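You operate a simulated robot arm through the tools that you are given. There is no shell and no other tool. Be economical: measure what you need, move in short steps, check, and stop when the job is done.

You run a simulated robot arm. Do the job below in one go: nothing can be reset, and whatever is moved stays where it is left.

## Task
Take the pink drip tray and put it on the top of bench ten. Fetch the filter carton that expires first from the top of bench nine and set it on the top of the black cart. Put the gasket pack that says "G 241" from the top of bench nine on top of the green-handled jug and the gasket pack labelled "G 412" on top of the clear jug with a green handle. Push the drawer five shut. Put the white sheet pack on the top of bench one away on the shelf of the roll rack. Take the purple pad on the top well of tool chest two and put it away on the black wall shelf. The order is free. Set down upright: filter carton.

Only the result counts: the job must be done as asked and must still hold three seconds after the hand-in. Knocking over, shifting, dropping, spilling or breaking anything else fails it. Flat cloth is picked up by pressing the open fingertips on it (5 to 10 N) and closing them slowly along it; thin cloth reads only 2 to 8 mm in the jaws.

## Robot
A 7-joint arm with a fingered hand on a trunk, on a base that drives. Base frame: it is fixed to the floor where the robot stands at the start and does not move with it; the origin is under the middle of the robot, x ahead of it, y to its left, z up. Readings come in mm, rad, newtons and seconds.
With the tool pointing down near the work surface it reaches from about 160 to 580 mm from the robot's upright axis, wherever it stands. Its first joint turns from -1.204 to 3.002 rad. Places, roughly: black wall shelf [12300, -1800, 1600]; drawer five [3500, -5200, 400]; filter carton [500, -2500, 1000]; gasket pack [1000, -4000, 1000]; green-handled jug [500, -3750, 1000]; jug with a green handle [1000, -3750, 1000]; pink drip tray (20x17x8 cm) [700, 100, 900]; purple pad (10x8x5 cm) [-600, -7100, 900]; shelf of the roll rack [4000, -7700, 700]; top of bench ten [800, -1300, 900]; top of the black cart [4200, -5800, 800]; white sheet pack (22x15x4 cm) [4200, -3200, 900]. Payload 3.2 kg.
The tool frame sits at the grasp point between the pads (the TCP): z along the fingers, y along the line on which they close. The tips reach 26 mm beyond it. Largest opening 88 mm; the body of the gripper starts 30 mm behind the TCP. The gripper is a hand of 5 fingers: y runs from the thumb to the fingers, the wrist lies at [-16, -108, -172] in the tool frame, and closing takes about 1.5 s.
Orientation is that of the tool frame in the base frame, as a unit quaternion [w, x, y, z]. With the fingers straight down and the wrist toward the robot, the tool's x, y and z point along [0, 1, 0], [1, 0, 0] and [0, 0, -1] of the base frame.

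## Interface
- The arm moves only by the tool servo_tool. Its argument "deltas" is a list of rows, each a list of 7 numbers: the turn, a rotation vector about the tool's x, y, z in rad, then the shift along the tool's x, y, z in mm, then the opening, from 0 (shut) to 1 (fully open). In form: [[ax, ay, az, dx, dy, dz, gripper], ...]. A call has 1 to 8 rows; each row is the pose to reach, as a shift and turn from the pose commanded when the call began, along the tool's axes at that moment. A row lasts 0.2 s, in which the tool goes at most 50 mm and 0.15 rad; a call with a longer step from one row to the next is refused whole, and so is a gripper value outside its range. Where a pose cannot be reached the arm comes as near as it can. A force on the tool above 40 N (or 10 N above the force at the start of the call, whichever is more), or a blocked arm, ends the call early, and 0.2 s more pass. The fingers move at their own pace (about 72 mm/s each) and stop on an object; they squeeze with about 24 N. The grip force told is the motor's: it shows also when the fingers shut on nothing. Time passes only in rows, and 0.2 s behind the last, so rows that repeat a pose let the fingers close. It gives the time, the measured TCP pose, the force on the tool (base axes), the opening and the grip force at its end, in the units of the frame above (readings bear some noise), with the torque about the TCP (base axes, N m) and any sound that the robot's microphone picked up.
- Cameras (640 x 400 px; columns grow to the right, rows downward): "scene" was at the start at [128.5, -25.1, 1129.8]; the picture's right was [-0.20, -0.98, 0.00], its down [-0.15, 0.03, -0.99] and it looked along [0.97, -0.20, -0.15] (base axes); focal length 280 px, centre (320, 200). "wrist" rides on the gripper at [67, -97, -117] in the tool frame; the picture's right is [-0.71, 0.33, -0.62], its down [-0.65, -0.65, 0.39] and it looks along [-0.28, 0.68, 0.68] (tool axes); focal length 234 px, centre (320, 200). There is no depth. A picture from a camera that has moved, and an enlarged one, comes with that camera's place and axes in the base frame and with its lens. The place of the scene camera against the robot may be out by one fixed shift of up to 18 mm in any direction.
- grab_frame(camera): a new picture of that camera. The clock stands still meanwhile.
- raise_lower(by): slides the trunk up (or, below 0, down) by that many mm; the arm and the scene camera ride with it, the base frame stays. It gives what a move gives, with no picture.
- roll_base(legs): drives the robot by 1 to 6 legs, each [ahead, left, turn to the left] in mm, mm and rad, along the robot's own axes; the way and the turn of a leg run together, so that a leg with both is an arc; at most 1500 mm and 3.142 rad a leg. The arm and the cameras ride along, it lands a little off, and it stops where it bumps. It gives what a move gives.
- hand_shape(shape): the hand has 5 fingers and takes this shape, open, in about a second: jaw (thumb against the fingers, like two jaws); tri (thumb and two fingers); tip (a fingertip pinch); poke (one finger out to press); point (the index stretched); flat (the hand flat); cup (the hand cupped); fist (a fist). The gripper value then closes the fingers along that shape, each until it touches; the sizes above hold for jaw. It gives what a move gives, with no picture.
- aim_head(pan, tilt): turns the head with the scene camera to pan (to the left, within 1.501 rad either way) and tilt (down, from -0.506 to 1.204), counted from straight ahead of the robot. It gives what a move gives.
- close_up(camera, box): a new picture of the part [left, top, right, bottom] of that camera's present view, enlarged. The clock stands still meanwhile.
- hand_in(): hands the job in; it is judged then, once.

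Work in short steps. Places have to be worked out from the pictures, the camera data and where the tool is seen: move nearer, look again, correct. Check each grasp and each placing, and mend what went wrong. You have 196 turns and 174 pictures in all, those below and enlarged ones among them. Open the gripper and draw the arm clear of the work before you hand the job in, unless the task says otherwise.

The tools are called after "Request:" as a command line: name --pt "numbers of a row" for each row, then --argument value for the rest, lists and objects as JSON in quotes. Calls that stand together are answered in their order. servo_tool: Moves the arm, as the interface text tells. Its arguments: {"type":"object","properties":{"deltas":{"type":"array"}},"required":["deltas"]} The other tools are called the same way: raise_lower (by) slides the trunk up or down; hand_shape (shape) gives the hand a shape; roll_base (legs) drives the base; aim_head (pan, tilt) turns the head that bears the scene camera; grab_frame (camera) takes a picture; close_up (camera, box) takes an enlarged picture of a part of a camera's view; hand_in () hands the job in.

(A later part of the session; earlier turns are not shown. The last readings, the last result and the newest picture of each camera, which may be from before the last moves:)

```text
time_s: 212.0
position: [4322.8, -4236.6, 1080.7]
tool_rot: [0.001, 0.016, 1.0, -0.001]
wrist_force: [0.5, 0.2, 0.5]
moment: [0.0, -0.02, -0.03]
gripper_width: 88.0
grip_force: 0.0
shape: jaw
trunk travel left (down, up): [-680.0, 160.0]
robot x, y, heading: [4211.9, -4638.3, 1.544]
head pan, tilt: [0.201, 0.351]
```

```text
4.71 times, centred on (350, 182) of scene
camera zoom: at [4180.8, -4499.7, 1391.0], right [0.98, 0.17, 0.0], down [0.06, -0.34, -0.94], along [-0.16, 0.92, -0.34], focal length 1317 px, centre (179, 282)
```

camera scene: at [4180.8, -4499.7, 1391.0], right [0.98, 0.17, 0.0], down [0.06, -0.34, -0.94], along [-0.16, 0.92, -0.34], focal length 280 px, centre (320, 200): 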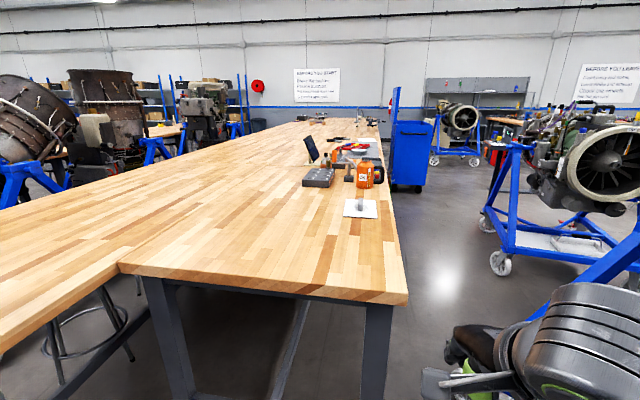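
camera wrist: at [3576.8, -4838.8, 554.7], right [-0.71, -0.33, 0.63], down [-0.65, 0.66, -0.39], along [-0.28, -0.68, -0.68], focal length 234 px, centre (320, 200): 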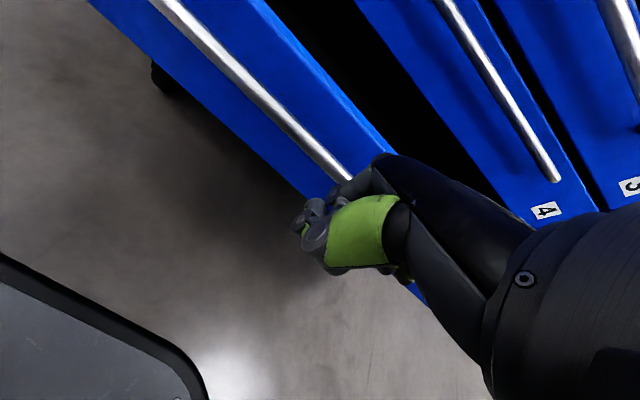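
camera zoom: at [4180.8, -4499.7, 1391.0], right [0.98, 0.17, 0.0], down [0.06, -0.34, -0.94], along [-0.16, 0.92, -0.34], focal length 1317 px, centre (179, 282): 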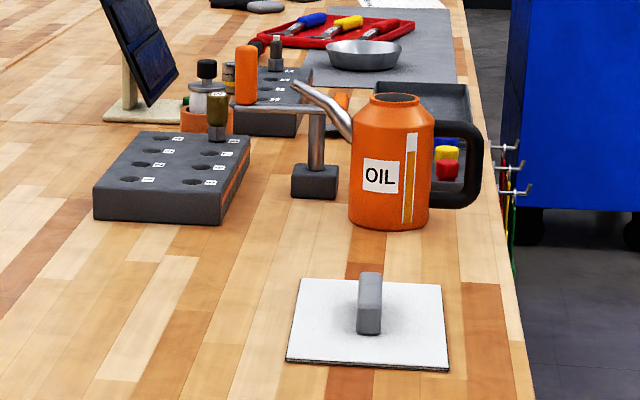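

The pack is a flat white sheet with a grey handle block on top, centre ≈(4160,−3255). I need to approach from the right side of the bench; check the space there.

Request:
aim_head --pan -0.6 --tilt 0.45

Request:
grab_frame --camera "scene"

```text
time_s: 213.2
position: [4323.2, -4237.7, 1080.0]
tool_rot: [0.001, 0.017, 1.0, -0.001]
wrist_force: [0.0, -0.6, 0.0]
moment: [0.0, -0.04, 0.0]
gripper_width: 87.8
grip_force: 0.1
shape: jaw
trunk travel left (down, up): [-680.0, 160.0]
robot x, y, heading: [4208.1, -4635.1, 1.544]
head pan, tilt: [-0.6, 0.45]
```

```text
104 pictures are left
camera scene: at [4250.8, -4516.9, 1381.9], right [0.81, -0.59, 0.0], down [-0.25, -0.35, -0.9], along [0.53, 0.73, -0.44], focal length 280 px, centre (320, 200)
```

scene: 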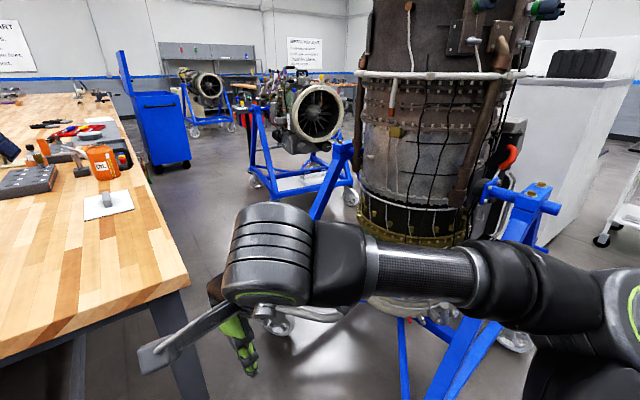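

The vertical engine's stand wheel is at ≈(4730,−3467), so I can stand at about (4505,−3720) and reach left. First swing the hand left, then drive in partway and look.

Request:
servo_tool --pt "0 0 0 45 0 0 1" --pt "0 0 0 90 0 0 1" --pt "0 0 0 135 0 0 1" --pt "0 0 0 180 0 0 1" --pt "0 0 0 225 0 0 1" --pt "0 0 0 270 0 0 1" --pt "0 0 0 310 0 0 1"

Request:
roll_base --legs '[[0, -290, 0.026], [600, 0, 0]]'

Request:
aim_head --pan -0.3 --tilt 0.9

Request:
grab_frame --camera "scene"

Request:
grab_frame --camera "wrist"

```text
time_s: 214.8
position: [4010.4, -4229.3, 1080.4]
tool_rot: [0.002, 0.017, 1.0, -0.002]
wrist_force: [-0.1, -0.2, -0.5]
moment: [0.0, 0.0, 0.02]
gripper_width: 87.9
grip_force: 0.0
shape: jaw
trunk travel left (down, up): [-680.0, 160.0]
robot x, y, heading: [4202.8, -4631.7, 1.542]
head pan, tilt: [-0.6, 0.45]
```

```text
time_s: 219.8
position: [4297.5, -3633.9, 1079.8]
tool_rot: [0.002, 0.006, 1.0, -0.001]
wrist_force: [-0.5, -1.4, -0.2]
moment: [0.0, -0.02, 0.0]
gripper_width: 88.0
grip_force: 0.0
shape: jaw
trunk travel left (down, up): [-680.0, 160.0]
robot x, y, heading: [4497.4, -4032.8, 1.566]
head pan, tilt: [-0.6, 0.45]
```

```text
time_s: 220.7
position: [4298.1, -3635.1, 1079.6]
tool_rot: [0.001, 0.006, 1.0, -0.001]
wrist_force: [0.0, 0.7, 1.1]
moment: [0.0, -0.02, 0.01]
gripper_width: 88.1
grip_force: 0.0
shape: jaw
trunk travel left (down, up): [-680.0, 160.0]
robot x, y, heading: [4502.8, -4035.8, 1.572]
head pan, tilt: [-0.3, 0.901]
```

```text
103 pictures are left
camera scene: at [4512.3, -3920.5, 1343.6], right [0.95, -0.3, 0.0], down [-0.24, -0.75, -0.62], along [0.19, 0.59, -0.78], focal length 280 px, centre (320, 200)
```

scene: 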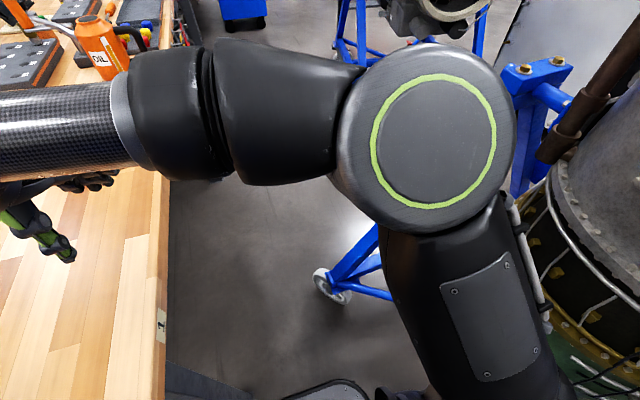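

```text
102 pictures are left
camera wrist: at [4229.9, -3730.5, 1198.6], right [0.71, 0.33, 0.62], down [0.64, -0.66, -0.39], along [0.29, 0.67, -0.68], focal length 234 px, centre (320, 200)
```

wrist: 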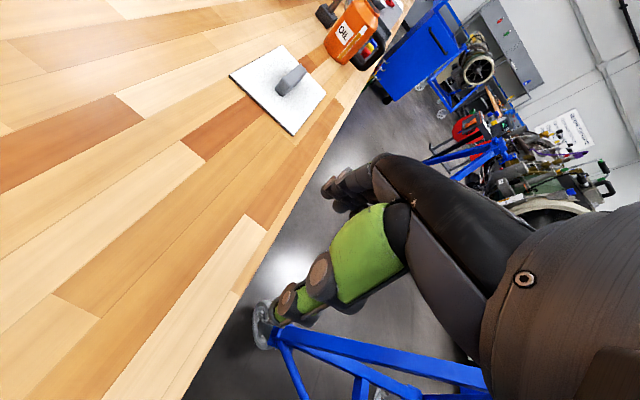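

Elbow has ~400 mm clearance to the engine. Sheet centre (4167,−3240), handle ≈(4170,−3250) running along y. Rotate the hand so it closes along x.

Request:
servo_tool --pt "0 0 -0.14 0 0 0 1" --pt "0 0 -0.28 0 0 0 1" --pt "0 0 -0.42 0 0 0 1" --pt "0 0 -0.56 0 0 0 1" --pt "0 0 -0.7 0 0 0 1" --pt "0 0 -0.84 0 0 0 1" --pt "0 0 -0.98 0 0 0 1" --pt "0 0 -1.12 0 0 0 1"

Request:
servo_tool --pt "0 0 -0.14 0 0 0 1" --pt "0 0 -0.28 0 0 0 1" --pt "0 0 -0.42 0 0 0 1" --pt "0 0 -0.45 0 0 0 1"

Request:
roll_base --legs '[[355, 0, 0]]'

Request:
grab_frame --camera "scene"

Request:
grab_frame --camera "wrist"

```text
time_s: 222.5
position: [4298.6, -3634.4, 1081.3]
tool_rot: [-0.001, -0.527, 0.85, -0.002]
wrist_force: [-0.4, 0.4, -0.1]
moment: [-0.01, 0.01, 0.0]
gripper_width: 87.9
grip_force: 0.0
shape: jaw
trunk travel left (down, up): [-680.0, 160.0]
robot x, y, heading: [4498.0, -4033.9, 1.568]
head pan, tilt: [-0.3, 0.901]
```

```text
time_s: 223.5
position: [4312.5, -3686.3, 1057.5]
tool_rot: [0.005, -0.645, 0.763, -0.039]
wrist_force: [-0.2, -1.1, 0.6]
moment: [-0.01, 0.01, -0.02]
gripper_width: 88.2
grip_force: 0.0
shape: jaw
out of reach, approached as far as the arm can: row 2, 3, 4
trunk travel left (down, up): [-680.0, 160.0]
robot x, y, heading: [4499.3, -4036.3, 1.564]
head pan, tilt: [-0.3, 0.901]
```

```text
time_s: 225.8
position: [4313.8, -3348.7, 1057.1]
tool_rot: [0.003, -0.637, 0.77, -0.039]
wrist_force: [0.1, -1.0, -0.7]
moment: [-0.01, 0.01, 0.03]
gripper_width: 87.8
grip_force: 0.0
shape: jaw
trunk travel left (down, up): [-680.0, 160.0]
robot x, y, heading: [4495.7, -3702.3, 1.546]
head pan, tilt: [-0.3, 0.901]
stopped in leg 1: the robot was blocked; the commanded pose is now the measured one
```

```text
101 pictures are left
camera scene: at [4507.8, -3586.9, 1343.6], right [0.95, -0.32, 0.0], down [-0.25, -0.74, -0.62], along [0.2, 0.59, -0.78], focal length 280 px, centre (320, 200)
```

scene: 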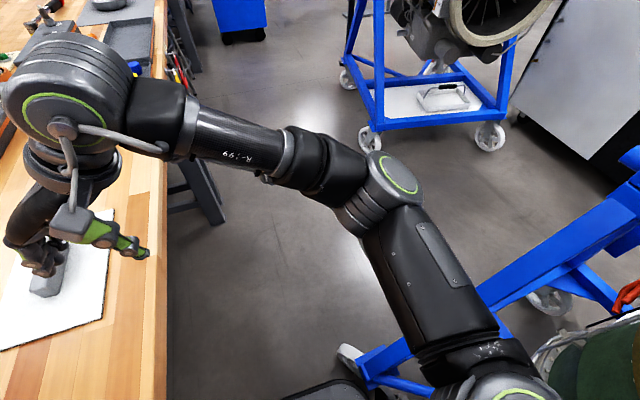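

```text
100 pictures are left
camera wrist: at [4389.0, -3425.5, 1183.7], right [-0.23, 0.79, 0.57], down [0.78, 0.49, -0.37], along [-0.58, 0.36, -0.73], focal length 234 px, centre (320, 200)
```

wrist: 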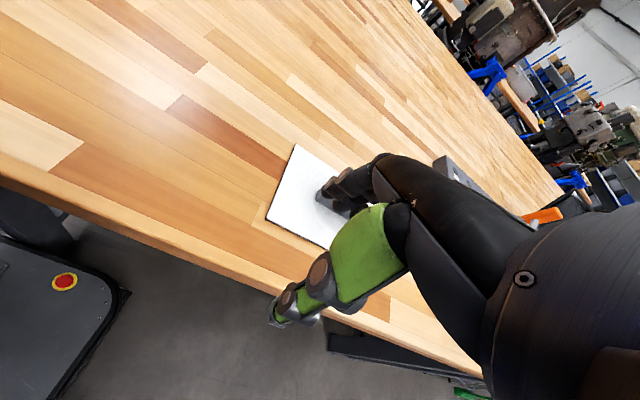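

Base stopped at the wheel; I'll back off a hair. The hand still needs ~0.19 yaw; I'll tilt the fingers toward +y (about the closing axis) to gain reach and move over the handle.

Request:
roll_base --legs '[[-12, 0, 0]]'

Request:
servo_tool --pt "0 -0.07 -0.04 -14 30 8 1" --pt "0 -0.14 -0.08 -28 60 16 1" --pt "0 -0.2 -0.12 -42 90 24 1" --pt "0 -0.27 -0.16 -58 120 32 1" --pt "0 -0.35 -0.19 -74 150 40 1" --pt "0 -0.35 -0.19 -80 160 50 1" --pt "0 -0.35 -0.19 -80 160 50 1"

Request:
grab_frame --camera "wrist"

Request:
grab_frame --camera "scene"

```text
time_s: 226.6
position: [4312.3, -3359.7, 1057.3]
tool_rot: [0.003, -0.637, 0.77, -0.039]
wrist_force: [0.0, 0.1, 0.6]
moment: [0.01, 0.01, 0.02]
gripper_width: 88.0
grip_force: 0.1
shape: jaw
trunk travel left (down, up): [-680.0, 160.0]
robot x, y, heading: [4491.5, -3713.7, 1.539]
head pan, tilt: [-0.3, 0.901]
```

```text
time_s: 228.2
position: [4275.1, -3364.9, 987.8]
tool_rot: [0.156, -0.67, 0.721, 0.086]
wrist_force: [-0.4, 0.4, 0.6]
moment: [0.01, -0.01, 0.01]
gripper_width: 88.0
grip_force: 0.0
shape: jaw
out of reach, approached as far as the arm can: row 1, 2, 3, 4, 5, 6, 7
trunk travel left (down, up): [-680.0, 160.0]
robot x, y, heading: [4495.9, -3714.2, 1.545]
head pan, tilt: [-0.3, 0.901]
```

```text
99 pictures are left
camera wrist: at [4354.5, -3475.9, 1083.7], right [-0.36, 0.49, 0.8], down [0.73, 0.68, -0.09], along [-0.59, 0.55, -0.6], focal length 234 px, centre (320, 200)
```

wrist: 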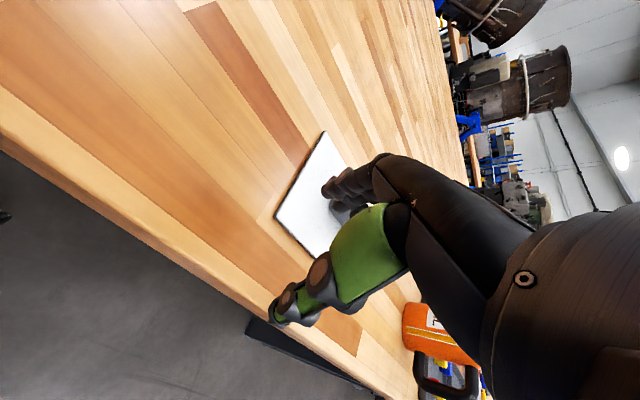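

```text
98 pictures are left
camera scene: at [4505.6, -3597.9, 1343.5], right [0.95, -0.32, 0.0], down [-0.25, -0.74, -0.62], along [0.2, 0.59, -0.78], focal length 280 px, centre (320, 200)
```

scene: 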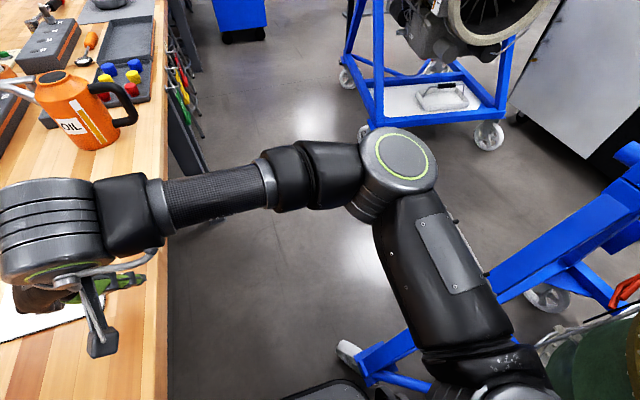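

I realize the trunk is 280 mm high, so the arm is reaching low — that's what limits it. Undo the tilt, raise the arm, then lower the trunk.

Request:
servo_tool --pt "0 0.08 0 0 0 -40 1" --pt "0 0.16 0 0 0 -80 1" --pt "0 0.24 0 0 0 -120 1" --pt "0 0.35 0 0 0 -160 1" --pt "0 0.35 0 0 0 -200 1" --pt "0 0.35 0 0 0 -200 1"

Request:
raise_lower --by -150

```text
time_s: 229.6
position: [4251.6, -3434.5, 1175.3]
tool_rot: [0.026, -0.674, 0.737, -0.032]
wrist_force: [0.2, 0.1, -0.1]
moment: [-0.01, -0.03, 0.0]
gripper_width: 87.6
grip_force: 0.0
shape: jaw
out of reach, approached as far as the arm can: row 2
trunk travel left (down, up): [-680.0, 160.0]
robot x, y, heading: [4494.4, -3714.1, 1.55]
head pan, tilt: [-0.3, 0.901]
```

```text
time_s: 231.3
position: [4251.9, -3435.6, 1025.0]
tool_rot: [0.026, -0.674, 0.738, -0.031]
wrist_force: [-0.4, -0.9, 0.4]
moment: [-0.04, -0.03, 0.0]
gripper_width: 88.1
grip_force: 0.1
shape: jaw
trunk travel left (down, up): [-530.0, 310.0]
robot x, y, heading: [4495.1, -3716.4, 1.544]
head pan, tilt: [-0.3, 0.901]
```

Now yaw is ≈175° and height fine. Move toward the handle at (4170,−3250).

Request:
servo_tool --pt "0 0 0 -36 20 0 1" --pt "0 0 0 -72 40 0 1" --pt "0 0 0 -108 60 0 1" --pt "0 0 0 -144 80 0 1" --pt "0 0 0 -177 97 0 1" --pt "0 0 0 -177 97 0 1"

Request:
grab_frame --camera "wrist"

Request:
grab_frame --camera "scene"

```text
time_s: 232.7
position: [4224.1, -3427.4, 991.2]
tool_rot: [0.027, -0.674, 0.738, -0.032]
wrist_force: [-0.8, -0.3, 0.4]
moment: [0.01, -0.01, 0.0]
gripper_width: 88.0
grip_force: 0.0
shape: jaw
out of reach, approached as far as the arm can: row 1, 2, 3, 4, 5, 6
trunk travel left (down, up): [-530.0, 310.0]
robot x, y, heading: [4494.2, -3710.7, 1.543]
head pan, tilt: [-0.3, 0.901]
```

```text
97 pictures are left
camera wrist: at [4305.8, -3501.3, 1116.4], right [-0.32, 0.74, 0.59], down [0.74, 0.58, -0.34], along [-0.6, 0.33, -0.73], focal length 234 px, centre (320, 200)
```

wrist: 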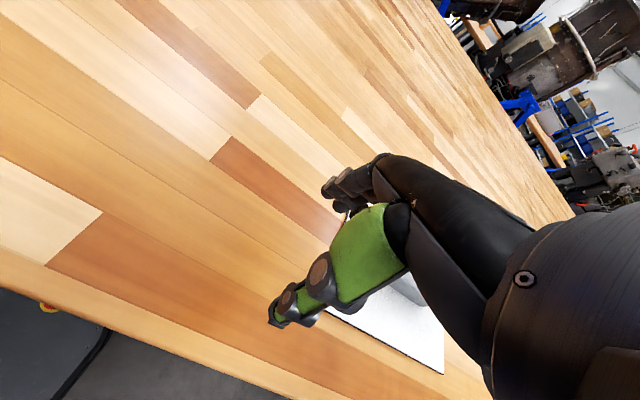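

```text
96 pictures are left
camera scene: at [4507.7, -3598.3, 1193.5], right [0.95, -0.32, 0.0], down [-0.25, -0.74, -0.62], along [0.2, 0.59, -0.78], focal length 280 px, centre (320, 200)
```

scene: 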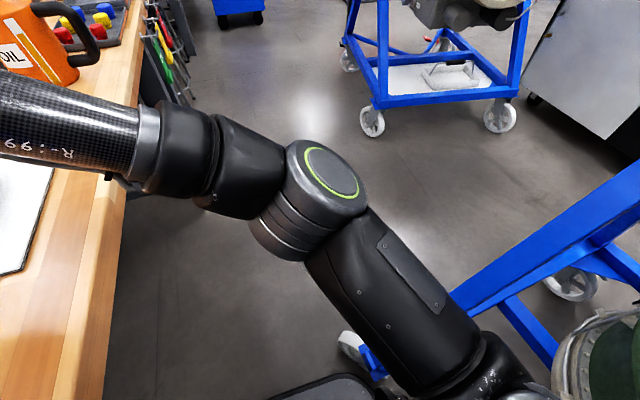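

The yaw relative to the arm is the limit. A grasp ~25° off will self-align on the thin block, so I'll back the yaw off 0.4 rad and go for the handle.

Request:
servo_tool --pt "0 0 0.14 -10 5 -10 1" --pt "0 0 0.27 -30 10 -15 1" --pt "0 0 0.4 -60 20 -15 1" --pt "0 0 0.4 -100 35 -15 1" --pt "0 0 0.4 -140 55 -15 1" --pt "0 0 0.4 -171 69 -15 1" --pt "0 0 0.4 -171 69 -15 1"

Request:
grab_frame --camera "wrist"

```text
time_s: 234.3
position: [4207.2, -3304.5, 977.8]
tool_rot: [0.031, -0.511, 0.859, -0.026]
wrist_force: [-0.5, 0.5, 0.6]
moment: [0.02, -0.02, 0.0]
gripper_width: 88.0
grip_force: 0.1
shape: jaw
out of reach, approached as far as the arm can: row 5, 6, 7
trunk travel left (down, up): [-530.0, 310.0]
robot x, y, heading: [4494.7, -3715.3, 1.545]
head pan, tilt: [-0.3, 0.901]
```

```text
95 pictures are left
camera wrist: at [4251.5, -3408.5, 1099.8], right [0.0, 0.79, 0.62], down [0.91, 0.26, -0.32], along [-0.41, 0.56, -0.72], focal length 234 px, centre (320, 200)
```

wrist: 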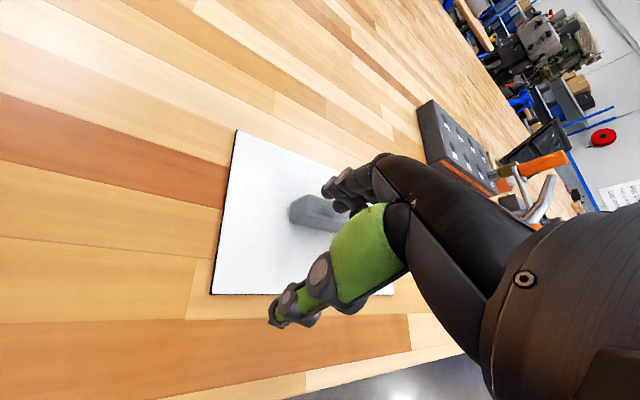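

Handle near end is at ≈(4177,−3303). Add a lean about the closing axis to gain reach and move to its middle.

Request:
servo_tool --pt "0 -0.1 0 -5 15 0 1" --pt "0 -0.2 0 -10 32 0 1" --pt "0 -0.3 0 -16 47 0 1" --pt "0 -0.3 0 -16 47 0 1"

Request:
grab_frame --camera "wrist"

```text
time_s: 235.3
position: [4211.9, -3279.0, 974.6]
tool_rot: [0.149, -0.483, 0.861, 0.06]
wrist_force: [-0.7, -0.2, -0.8]
moment: [-0.01, 0.0, -0.01]
gripper_width: 87.9
grip_force: 0.1
shape: jaw
out of reach, approached as far as the arm can: row 1, 2, 3, 4
trunk travel left (down, up): [-530.0, 310.0]
robot x, y, heading: [4494.7, -3713.2, 1.549]
head pan, tilt: [-0.3, 0.901]
```

```text
94 pictures are left
camera wrist: at [4239.5, -3413.0, 1068.7], right [-0.06, 0.6, 0.8], down [0.95, 0.28, -0.14], along [-0.31, 0.75, -0.58], focal length 234 px, centre (320, 200)
```

wrist: 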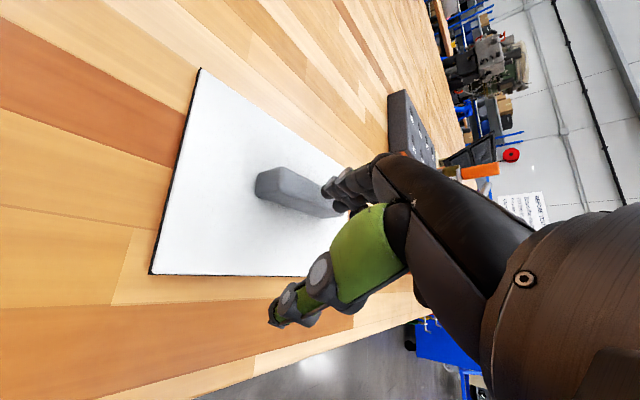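

Still ~40 mm short in x. Nudge the base left 22 and forward 10, then command the arm again.

Request:
roll_base --legs '[[0, 22, 0], [8, 0, 0]]'

Request:
servo_tool --pt "0 0 0 0 0 -20 1" --pt "0 0 0 0 0 -40 1" --pt "0 0 0 0 0 -60 1"

Request:
raise_lower --by -60

Request:
grab_frame --camera "wrist"

```text
time_s: 236.1
position: [4210.7, -3276.1, 974.3]
tool_rot: [0.147, -0.484, 0.861, 0.06]
wrist_force: [0.4, -0.1, -0.8]
moment: [-0.02, 0.0, 0.01]
gripper_width: 88.1
grip_force: 0.0
shape: jaw
trunk travel left (down, up): [-530.0, 310.0]
robot x, y, heading: [4496.4, -3713.4, 1.555]
head pan, tilt: [-0.3, 0.901]
stopped in leg 1: the robot was blocked; the commanded pose is now the measured one
```

```text
time_s: 237.1
position: [4227.6, -3280.2, 994.9]
tool_rot: [0.125, -0.47, 0.873, 0.031]
wrist_force: [0.5, 0.8, -0.3]
moment: [-0.01, 0.01, -0.03]
gripper_width: 88.1
grip_force: 0.1
shape: jaw
out of reach, approached as far as the arm can: row 1, 2, 3
trunk travel left (down, up): [-530.0, 310.0]
robot x, y, heading: [4497.7, -3713.1, 1.554]
head pan, tilt: [-0.3, 0.901]
stopped in row 3: the arm was blocked; the commanded pose is now the measured one
```

```text
time_s: 237.9
position: [4229.1, -3282.2, 955.5]
tool_rot: [0.12, -0.467, 0.875, 0.045]
wrist_force: [4.0, -5.1, 24.7]
moment: [0.72, 1.37, 0.19]
gripper_width: 88.1
grip_force: 0.1
shape: jaw
trunk travel left (down, up): [-479.0, 361.0]
robot x, y, heading: [4491.5, -3712.3, 1.553]
head pan, tilt: [-0.3, 0.901]
stopped: the force on the tool passed its limit (the readings are from after the stop); the commanded pose is now the measured one
```

```text
93 pictures are left
camera wrist: at [4254.5, -3412.9, 1056.5], right [0.0, 0.64, 0.77], down [0.95, 0.23, -0.19], along [-0.3, 0.73, -0.61], focal length 234 px, centre (320, 200)
```

wrist: 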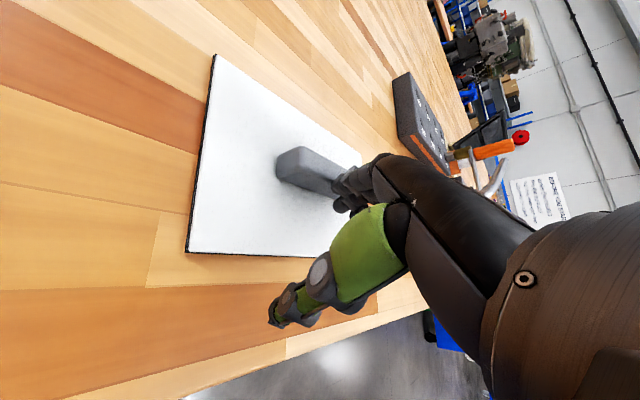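

Contact — relieve by raising, then survey for access from the north-east pocket instead.

Request:
raise_lower --by 120

Request:
aim_head --pan -0.8 --tilt 0.5

Request:
grab_frame --camera "scene"

Request:
aim_head --pan 0.0 --tilt 0.4

Request:
grab_frame --camera "scene"

Request:
grab_frame --camera "wrist"

```text
time_s: 239.4
position: [4226.9, -3280.1, 1069.1]
tool_rot: [0.123, -0.468, 0.874, 0.037]
wrist_force: [-0.4, 0.0, 0.0]
moment: [-0.04, 0.02, -0.01]
gripper_width: 87.8
grip_force: 0.1
shape: jaw
trunk travel left (down, up): [-599.0, 241.0]
robot x, y, heading: [4497.5, -3713.1, 1.55]
head pan, tilt: [-0.3, 0.901]
```

```text
time_s: 240.3
position: [4226.2, -3279.6, 1070.0]
tool_rot: [0.123, -0.468, 0.874, 0.038]
wrist_force: [0.6, 0.8, -0.3]
moment: [0.01, 0.01, -0.01]
gripper_width: 88.0
grip_force: 0.1
shape: jaw
trunk travel left (down, up): [-599.0, 241.0]
robot x, y, heading: [4492.9, -3713.3, 1.556]
head pan, tilt: [-0.799, 0.499]
```

```text
92 pictures are left
camera scene: at [4549.0, -3606.2, 1296.5], right [0.68, -0.73, 0.0], down [-0.35, -0.33, -0.88], along [0.64, 0.6, -0.48], focal length 280 px, centre (320, 200)
```

scene: 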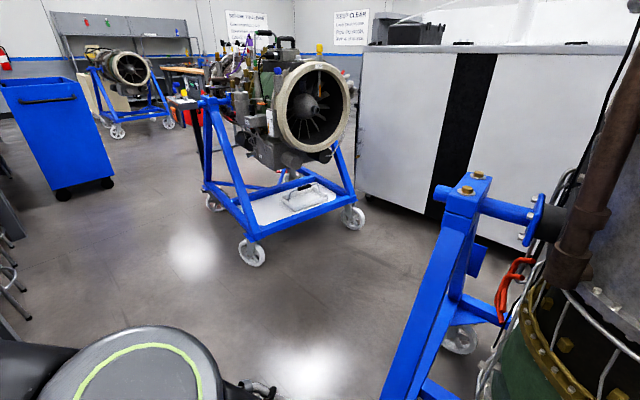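

```text
time_s: 241.5
position: [4226.1, -3279.0, 1069.9]
tool_rot: [0.123, -0.468, 0.874, 0.038]
wrist_force: [-0.7, 0.0, -0.9]
moment: [0.01, 0.0, 0.03]
gripper_width: 88.0
grip_force: 0.0
shape: jaw
trunk travel left (down, up): [-599.0, 241.0]
robot x, y, heading: [4494.1, -3710.4, 1.555]
head pan, tilt: [0.0, 0.4]
```

```text
91 pictures are left
camera scene: at [4484.5, -3575.9, 1305.7], right [1.0, -0.02, 0.0], down [-0.01, -0.39, -0.92], along [0.02, 0.92, -0.39], focal length 280 px, centre (320, 200)
```

scene: 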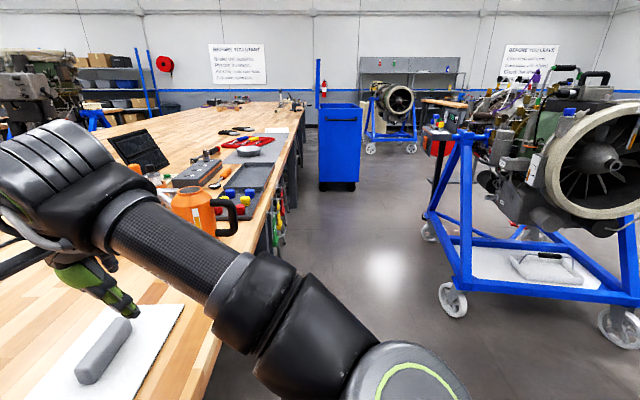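

```text
90 pictures are left
camera wrist: at [4250.8, -3409.5, 1171.6], right [-0.01, 0.65, 0.76], down [0.96, 0.23, -0.18], along [-0.29, 0.73, -0.62], focal length 234 px, centre (320, 200)
```

wrist: 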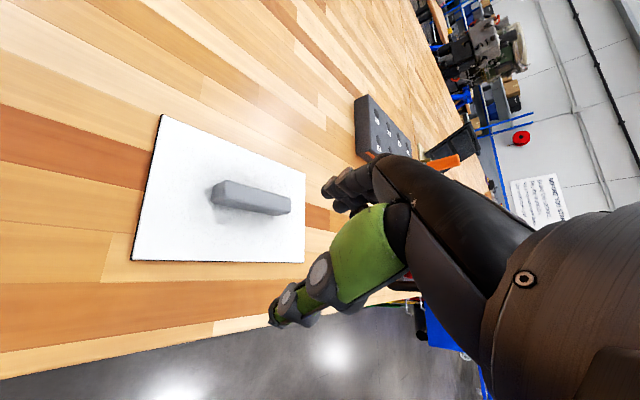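

Route: back out, go east around the vertical engine stand (gap to the white container ≈850 mm), north, then west into the pocket beside the sheet. First leg set: raise, back out, go east.

Request:
raise_lower --by 130

Request:
roll_base --legs '[[-1000, 0, 0.015], [0, -850, 0], [0, -820, 0]]'

Request:
aim_head --pan -0.05 --tilt 0.45

Request:
grab_frame --camera "scene"

```text
time_s: 243.1
position: [4226.7, -3280.0, 1198.0]
tool_rot: [0.124, -0.469, 0.874, 0.037]
wrist_force: [-1.2, -0.6, 0.7]
moment: [0.04, 0.02, 0.01]
gripper_width: 87.8
grip_force: 0.0
shape: jaw
trunk travel left (down, up): [-729.0, 111.0]
robot x, y, heading: [4493.2, -3709.0, 1.552]
head pan, tilt: [0.0, 0.4]
```

```text
time_s: 256.4
position: [5878.7, -4292.9, 1200.2]
tool_rot: [0.123, -0.478, 0.869, 0.04]
wrist_force: [0.0, 0.9, 0.3]
moment: [0.0, 0.02, 0.0]
gripper_width: 87.8
grip_force: 0.1
shape: jaw
trunk travel left (down, up): [-729.0, 111.0]
robot x, y, heading: [6154.6, -4718.9, 1.573]
head pan, tilt: [0.0, 0.4]
```

```text
time_s: 257.0
position: [5878.2, -4293.2, 1200.4]
tool_rot: [0.122, -0.478, 0.869, 0.039]
wrist_force: [0.3, 0.1, 0.3]
moment: [-0.02, 0.03, 0.01]
gripper_width: 88.4
grip_force: 0.0
shape: jaw
trunk travel left (down, up): [-729.0, 111.0]
robot x, y, heading: [6154.1, -4716.4, 1.574]
head pan, tilt: [-0.051, 0.45]
```

```text
89 pictures are left
camera scene: at [6147.4, -4584.5, 1431.1], right [1.0, -0.05, 0.0], down [-0.02, -0.43, -0.9], along [0.04, 0.9, -0.44], focal length 280 px, centre (320, 200)
```

scene: 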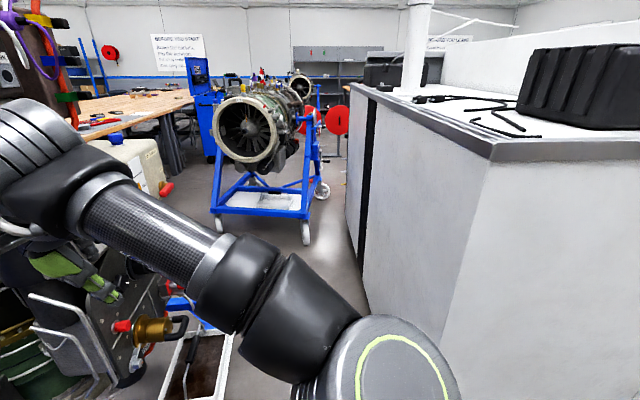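

Corridor x≈5740–6500 is passable. Before that I'll recentre the hand: undo lean, unwind yaw and bring it in front of the robot.

Request:
servo_tool --pt "0 0.12 0 0 0 0 1" --pt "0 0.25 0 0 0 0 1"

Request:
servo_tool --pt "0 0 0.14 0 0 0 1" --pt "0 0 0.28 -10 -20 0 1" --pt "0 0 0.42 -20 -50 0 1" --pt "0 0 0.56 -40 -80 0 1" --pt "0 0 0.7 -60 -115 0 1" --pt "0 0 0.84 -80 -150 0 1" --pt "0 0 0.98 -100 -180 0 1" --pt "0 0 1.07 -120 -210 0 1"

Request:
roll_base --legs '[[0, 45, 0], [850, 0, 0], [770, 0, 0]]'

Request:
aim_head --pan 1.2 --tilt 0.5

Request:
grab_frame --camera "scene"

```text
time_s: 257.6
position: [5877.6, -4292.0, 1200.3]
tool_rot: [0.012, -0.481, 0.877, -0.022]
wrist_force: [0.1, 0.2, -0.3]
moment: [-0.01, -0.01, 0.01]
gripper_width: 87.9
grip_force: 0.0
shape: jaw
trunk travel left (down, up): [-729.0, 111.0]
robot x, y, heading: [6152.3, -4720.0, 1.577]
head pan, tilt: [-0.051, 0.45]
```

```text
time_s: 259.4
position: [6121.3, -4304.6, 1212.6]
tool_rot: [0.021, 0.035, 0.999, -0.011]
wrist_force: [1.4, -0.1, 0.6]
moment: [-0.03, 0.06, 0.02]
gripper_width: 88.0
grip_force: 0.2
shape: jaw
trunk travel left (down, up): [-729.0, 111.0]
robot x, y, heading: [6154.7, -4717.6, 1.574]
head pan, tilt: [-0.051, 0.45]
```

```text
time_s: 268.2
position: [6068.2, -2694.3, 1212.4]
tool_rot: [0.022, 0.035, 0.999, -0.01]
wrist_force: [0.7, -0.4, 0.5]
moment: [-0.02, 0.03, -0.01]
gripper_width: 88.0
grip_force: 0.1
shape: jaw
trunk travel left (down, up): [-729.0, 111.0]
robot x, y, heading: [6102.2, -3110.0, 1.575]
head pan, tilt: [-0.051, 0.45]
```

```text
time_s: 269.6
position: [6068.5, -2695.4, 1212.9]
tool_rot: [0.022, 0.034, 0.999, -0.011]
wrist_force: [0.3, 0.8, -0.7]
moment: [-0.02, 0.0, -0.01]
gripper_width: 88.3
grip_force: 0.0
shape: jaw
trunk travel left (down, up): [-729.0, 111.0]
robot x, y, heading: [6100.6, -3110.0, 1.573]
head pan, tilt: [1.201, 0.499]
```

```text
88 pictures are left
camera scene: at [6006.0, -3034.0, 1426.6], right [0.36, 0.93, 0.0], down [0.45, -0.17, -0.88], along [-0.82, 0.31, -0.48], focal length 280 px, centre (320, 200)
```

scene: 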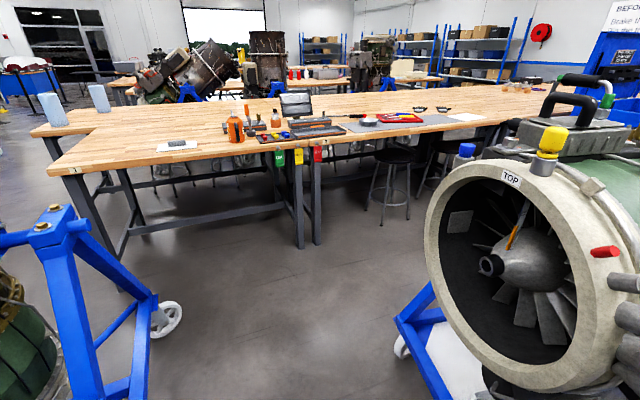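

The pocket is open. Turn to face −x, shift slightly north, and drive toward the bench edge.

Request:
roll_base --legs '[[0, 0, 1.567], [0, -40, 0], [1000, 0, 0], [530, 0, 0]]'

Request:
aim_head --pan 0.3 --tilt 0.7

Request:
grab_frame --camera "scene"

Request:
grab_frame --camera "wrist"

```text
time_s: 281.7
position: [4164.5, -3048.2, 1212.1]
tool_rot: [0.024, -0.669, 0.742, 0.008]
wrist_force: [0.0, -0.8, 0.3]
moment: [0.04, 0.01, 0.01]
gripper_width: 88.0
grip_force: 0.0
shape: jaw
trunk travel left (down, up): [-729.0, 111.0]
robot x, y, heading: [4585.0, -3024.5, 3.114]
head pan, tilt: [1.201, 0.499]
```

```text
time_s: 282.9
position: [4164.4, -3049.0, 1212.5]
tool_rot: [0.023, -0.67, 0.742, 0.008]
wrist_force: [-0.1, -1.1, 0.0]
moment: [0.02, 0.01, -0.03]
gripper_width: 88.0
grip_force: 0.3
shape: jaw
trunk travel left (down, up): [-729.0, 111.0]
robot x, y, heading: [4581.2, -3028.8, 3.11]
head pan, tilt: [0.3, 0.7]
```

```text
87 pictures are left
camera scene: at [4436.6, -3053.8, 1408.9], right [-0.27, 0.96, 0.0], down [0.62, 0.17, -0.77], along [-0.74, -0.21, -0.64], focal length 280 px, centre (320, 200)
```

scene: 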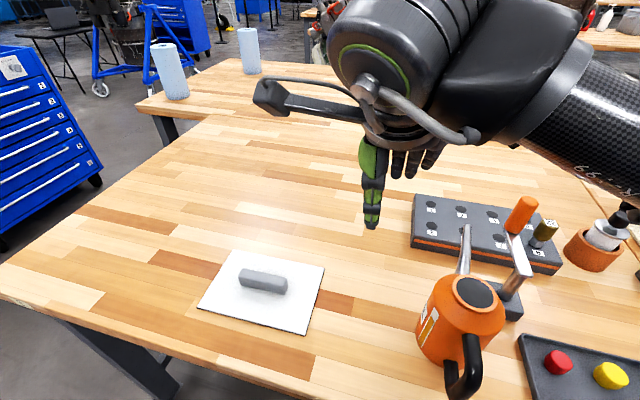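

```text
86 pictures are left
camera wrist: at [4251.6, -3129.1, 1328.9], right [-0.27, 0.71, 0.65], down [0.73, 0.59, -0.35], along [-0.63, 0.38, -0.68], focal length 234 px, centre (320, 200)
```

wrist: 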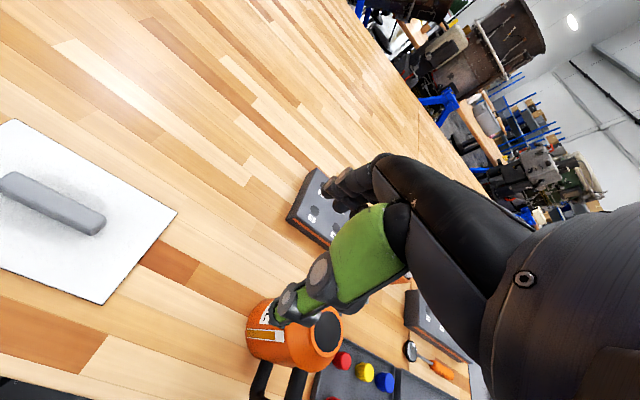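

Ideal position. Move the hand left over the handle with a small yaw correction, then lower the trunk.

Request:
servo_tool --pt "0 0 -0.03 40 -5 0 1" --pt "0 0 -0.06 80 -10 0 1" --pt "0 0 -0.1 120 -16 0 1" --pt "0 0 -0.1 160 -21 0 1" --pt "0 0 -0.1 200 -26 0 1" --pt "0 0 -0.1 200 -26 0 1"

Request:
raise_lower --by -200

Request:
grab_frame --camera "wrist"

Request:
grab_frame --camera "scene"

```text
time_s: 284.3
position: [4160.3, -3235.7, 1214.2]
tool_rot: [0.016, -0.698, 0.716, -0.005]
wrist_force: [0.8, 0.0, 0.1]
moment: [0.04, 0.01, 0.02]
gripper_width: 88.0
grip_force: 0.1
shape: jaw
trunk travel left (down, up): [-729.0, 111.0]
robot x, y, heading: [4578.3, -3028.7, 3.115]
head pan, tilt: [0.3, 0.7]
```

```text
time_s: 286.4
position: [4160.6, -3238.6, 1014.4]
tool_rot: [0.015, -0.698, 0.716, -0.003]
wrist_force: [-0.3, -0.5, -1.0]
moment: [0.0, 0.01, 0.03]
gripper_width: 88.2
grip_force: 0.0
shape: jaw
trunk travel left (down, up): [-529.0, 311.0]
robot x, y, heading: [4580.7, -3026.2, 3.112]
head pan, tilt: [0.3, 0.7]
```

```text
85 pictures are left
camera wrist: at [4253.8, -3309.9, 1133.4], right [-0.33, 0.7, 0.63], down [0.68, 0.64, -0.36], along [-0.66, 0.31, -0.69], focal length 234 px, centre (320, 200)
```

wrist: 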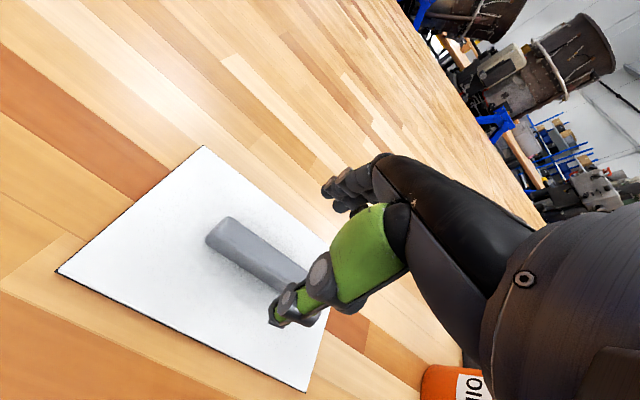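

```text
84 pictures are left
camera scene: at [4436.7, -3053.8, 1208.9], right [-0.27, 0.96, 0.0], down [0.62, 0.17, -0.76], along [-0.74, -0.2, -0.64], focal length 280 px, centre (320, 200)
```

scene: 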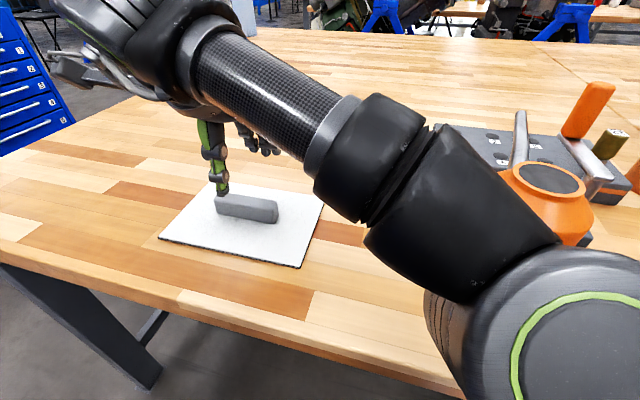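

Handle centre ≈(4168,−3245). Shift 7 mm and descend to z≈938, then close.

Request:
servo_tool --pt "0 0 0 5 -7 25 1" --pt "0 0 0 5 -7 50 1" --pt "0 0 0 5 -7 68 1" --pt "0 0 0 5 -7 76 1" --pt "0 0 0 5 -7 76 0" --pt "0 0 0 5 -7 76 0" --pt "0 0 0 5 -7 76 0" --pt "0 0 0 5 -7 76 0"

Request:
grab_frame --camera "wrist"

```text
time_s: 288.2
position: [4176.6, -3249.5, 933.0]
tool_rot: [0.019, -0.705, 0.709, 0.007]
wrist_force: [-6.9, -1.3, 34.4]
moment: [-0.15, 0.73, 0.1]
gripper_width: 34.8
grip_force: 23.9
shape: jaw
trunk travel left (down, up): [-529.0, 311.0]
robot x, y, heading: [4580.6, -3029.0, 3.114]
head pan, tilt: [0.3, 0.7]
```

```text
83 pictures are left
camera wrist: at [4271.9, -3320.6, 1049.3], right [-0.34, 0.69, 0.64], down [0.66, 0.66, -0.35], along [-0.67, 0.31, -0.68], focal length 234 px, centre (320, 200)
```

wrist: 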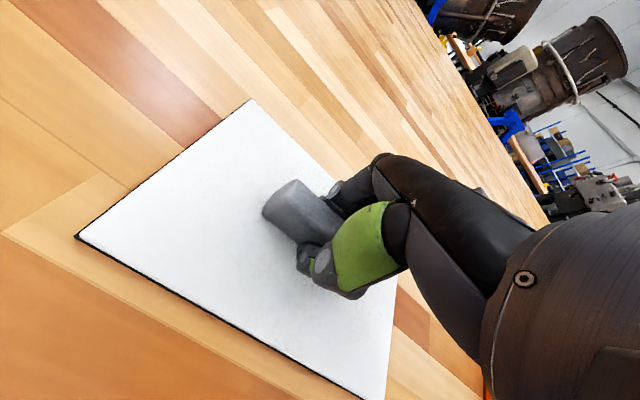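

Gripped (34.8 mm). Lift.

Request:
servo_tool --pt "0 0 0 0 0 -20 0" --pt "0 0 0 0 0 -50 0" --pt "0 0 0 0 0 -90 0" --pt "0 0 0 0 0 -120 0" --pt "0 0 0 0 0 -120 0"

Request:
grab_frame --camera "wrist"

Request:
grab_frame --camera "scene"

```text
time_s: 289.6
position: [4149.0, -3205.0, 1077.2]
tool_rot: [-0.01, -0.679, 0.733, -0.03]
wrist_force: [0.3, 0.5, -0.8]
moment: [0.02, 0.0, -0.02]
gripper_width: 32.9
grip_force: 23.8
shape: jaw
out of reach, approached as far as the arm can: row 4, 5
trunk travel left (down, up): [-529.0, 311.0]
robot x, y, heading: [4583.7, -3024.7, 3.114]
head pan, tilt: [0.3, 0.7]
stopped in row 5: the arm was blocked; the commanded pose is now the measured one
```

```text
82 pictures are left
camera wrist: at [4238.7, -3272.7, 1201.5], right [-0.29, 0.77, 0.57], down [0.71, 0.57, -0.4], along [-0.64, 0.29, -0.71], focal length 234 px, centre (320, 200)
```

wrist: 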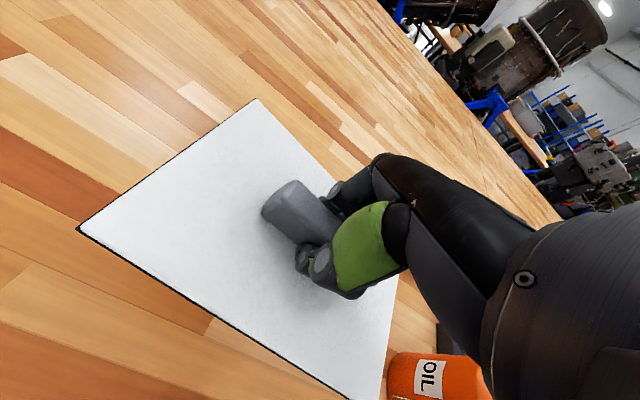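

```text
81 pictures are left
camera scene: at [4437.3, -3053.5, 1209.0], right [-0.27, 0.96, 0.0], down [0.62, 0.17, -0.77], along [-0.74, -0.2, -0.64], focal length 280 px, centre (320, 200)
```

scene: 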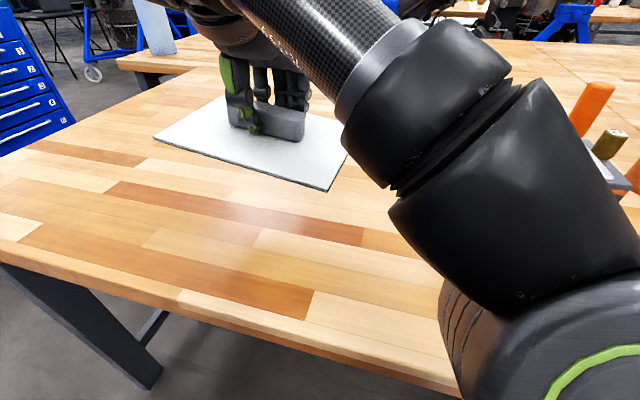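

The sheet pack is held. Raise fully, back out of the pocket, turn toward the south (above everything low) and go south out of the corridor.

Request:
raise_lower --by 300

Request:
roll_base --legs '[[-1000, 0, 0.015], [-520, 0, 0], [0, 0, 1.58], [850, 0, 0], [850, 0, 0]]'

Request:
aim_head --pan -0.5 --tilt 0.25

Request:
grab_frame --camera "scene"

Request:
grab_frame --camera "wrist"

```text
time_s: 292.6
position: [4149.4, -3205.5, 1375.1]
tool_rot: [-0.01, -0.679, 0.733, -0.031]
wrist_force: [0.4, -1.4, -1.0]
moment: [0.0, 0.0, 0.01]
gripper_width: 32.6
grip_force: 24.1
shape: jaw
trunk travel left (down, up): [-829.0, 11.0]
robot x, y, heading: [4579.4, -3029.0, 3.11]
head pan, tilt: [0.3, 0.7]
```

```text
time_s: 312.5
position: [6287.4, -5199.8, 1377.4]
tool_rot: [-0.016, 0.999, -0.016, 0.028]
wrist_force: [0.2, 1.1, -0.7]
moment: [0.03, 0.01, -0.03]
gripper_width: 32.8
grip_force: 24.3
shape: jaw
trunk travel left (down, up): [-829.0, 11.0]
robot x, y, heading: [6089.4, -4773.0, -1.561]
head pan, tilt: [0.3, 0.7]
```

```text
time_s: 313.7
position: [6287.5, -5201.4, 1377.3]
tool_rot: [-0.016, 0.999, -0.017, 0.028]
wrist_force: [-0.4, -0.3, -0.9]
moment: [0.03, -0.04, -0.02]
gripper_width: 32.4
grip_force: 23.9
shape: jaw
trunk travel left (down, up): [-829.0, 11.0]
robot x, y, heading: [6088.6, -4776.4, -1.557]
head pan, tilt: [-0.499, 0.25]
```

```text
80 pictures are left
camera scene: at [6034.1, -4916.8, 1549.6], right [-0.89, 0.46, 0.0], down [0.11, 0.22, -0.97], along [-0.45, -0.86, -0.25], focal length 280 px, centre (320, 200)
```

scene: 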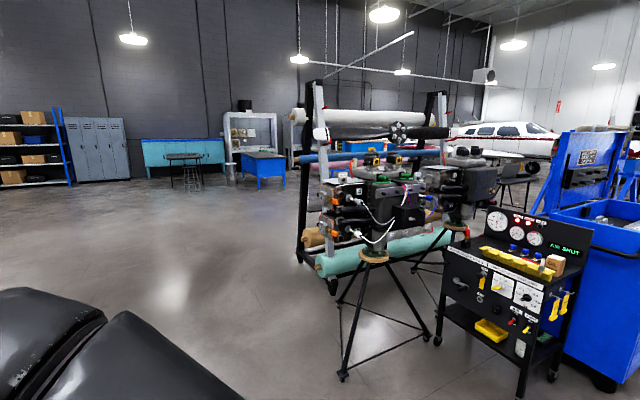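

```text
79 pictures are left
camera wrist: at [6350.6, -5109.7, 1501.1], right [-0.75, -0.33, 0.57], down [-0.6, 0.69, -0.4], along [-0.26, -0.65, -0.71], focal length 234 px, centre (320, 200)
```

wrist: 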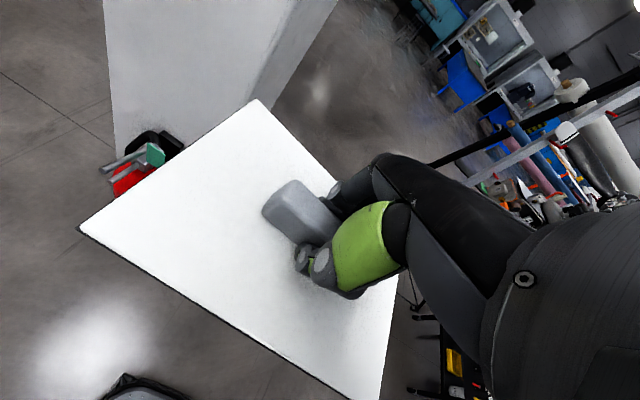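

I see the roll rack; zoom to find its shelf.

Request:
close_up --camera "scene" --box '[280, 70, 500, 300]'

```text
1.74 times, centred on (390, 185) of scene
camera zoom: at [6034.1, -4916.8, 1549.6], right [-0.89, 0.46, 0.0], down [0.11, 0.22, -0.97], along [-0.45, -0.86, -0.25], focal length 487 px, centre (198, 226)
```

zoom: 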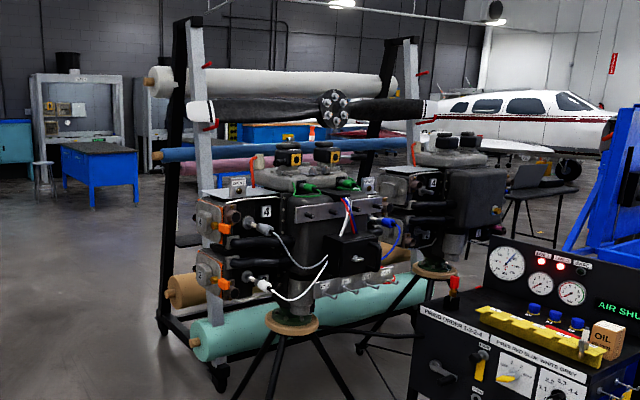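

The rack's rolls run along x with engines in front; I'll approach from the south side. Drive south past the east end and look.

Request:
roll_base --legs '[[0, -330, 0], [1250, 0, -0.01], [1250, 0, 0], [1100, 0, 0]]'

Request:
aim_head --pan -1.5 --tilt 0.3

Request:
grab_frame --camera "scene"

```text
time_s: 332.8
position: [5918.5, -8795.6, 1375.9]
tool_rot: [-0.015, 0.999, -0.024, 0.027]
wrist_force: [0.8, -0.3, -1.0]
moment: [0.01, -0.03, -0.01]
gripper_width: 32.4
grip_force: 23.6
shape: jaw
trunk travel left (down, up): [-829.0, 11.0]
robot x, y, heading: [5730.1, -8367.9, -1.57]
head pan, tilt: [-0.499, 0.25]
```

```text
time_s: 334.1
position: [5919.1, -8796.9, 1376.0]
tool_rot: [-0.015, 0.999, -0.026, 0.029]
wrist_force: [-0.2, 0.4, -2.0]
moment: [0.02, 0.0, 0.01]
gripper_width: 32.5
grip_force: 24.1
shape: jaw
trunk travel left (down, up): [-829.0, 11.0]
robot x, y, heading: [5728.7, -8370.7, -1.575]
head pan, tilt: [-1.499, 0.3]
```

```text
77 pictures are left
camera scene: at [5622.5, -8432.7, 1545.0], right [-0.07, 1.0, 0.0], down [0.29, 0.02, -0.96], along [-0.95, -0.07, -0.3], focal length 280 px, centre (320, 200)
```

scene: 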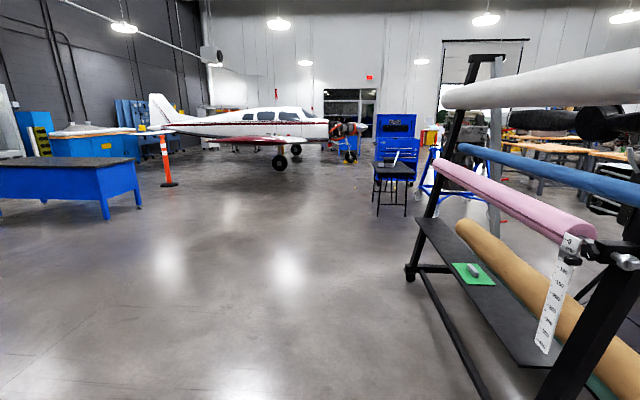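

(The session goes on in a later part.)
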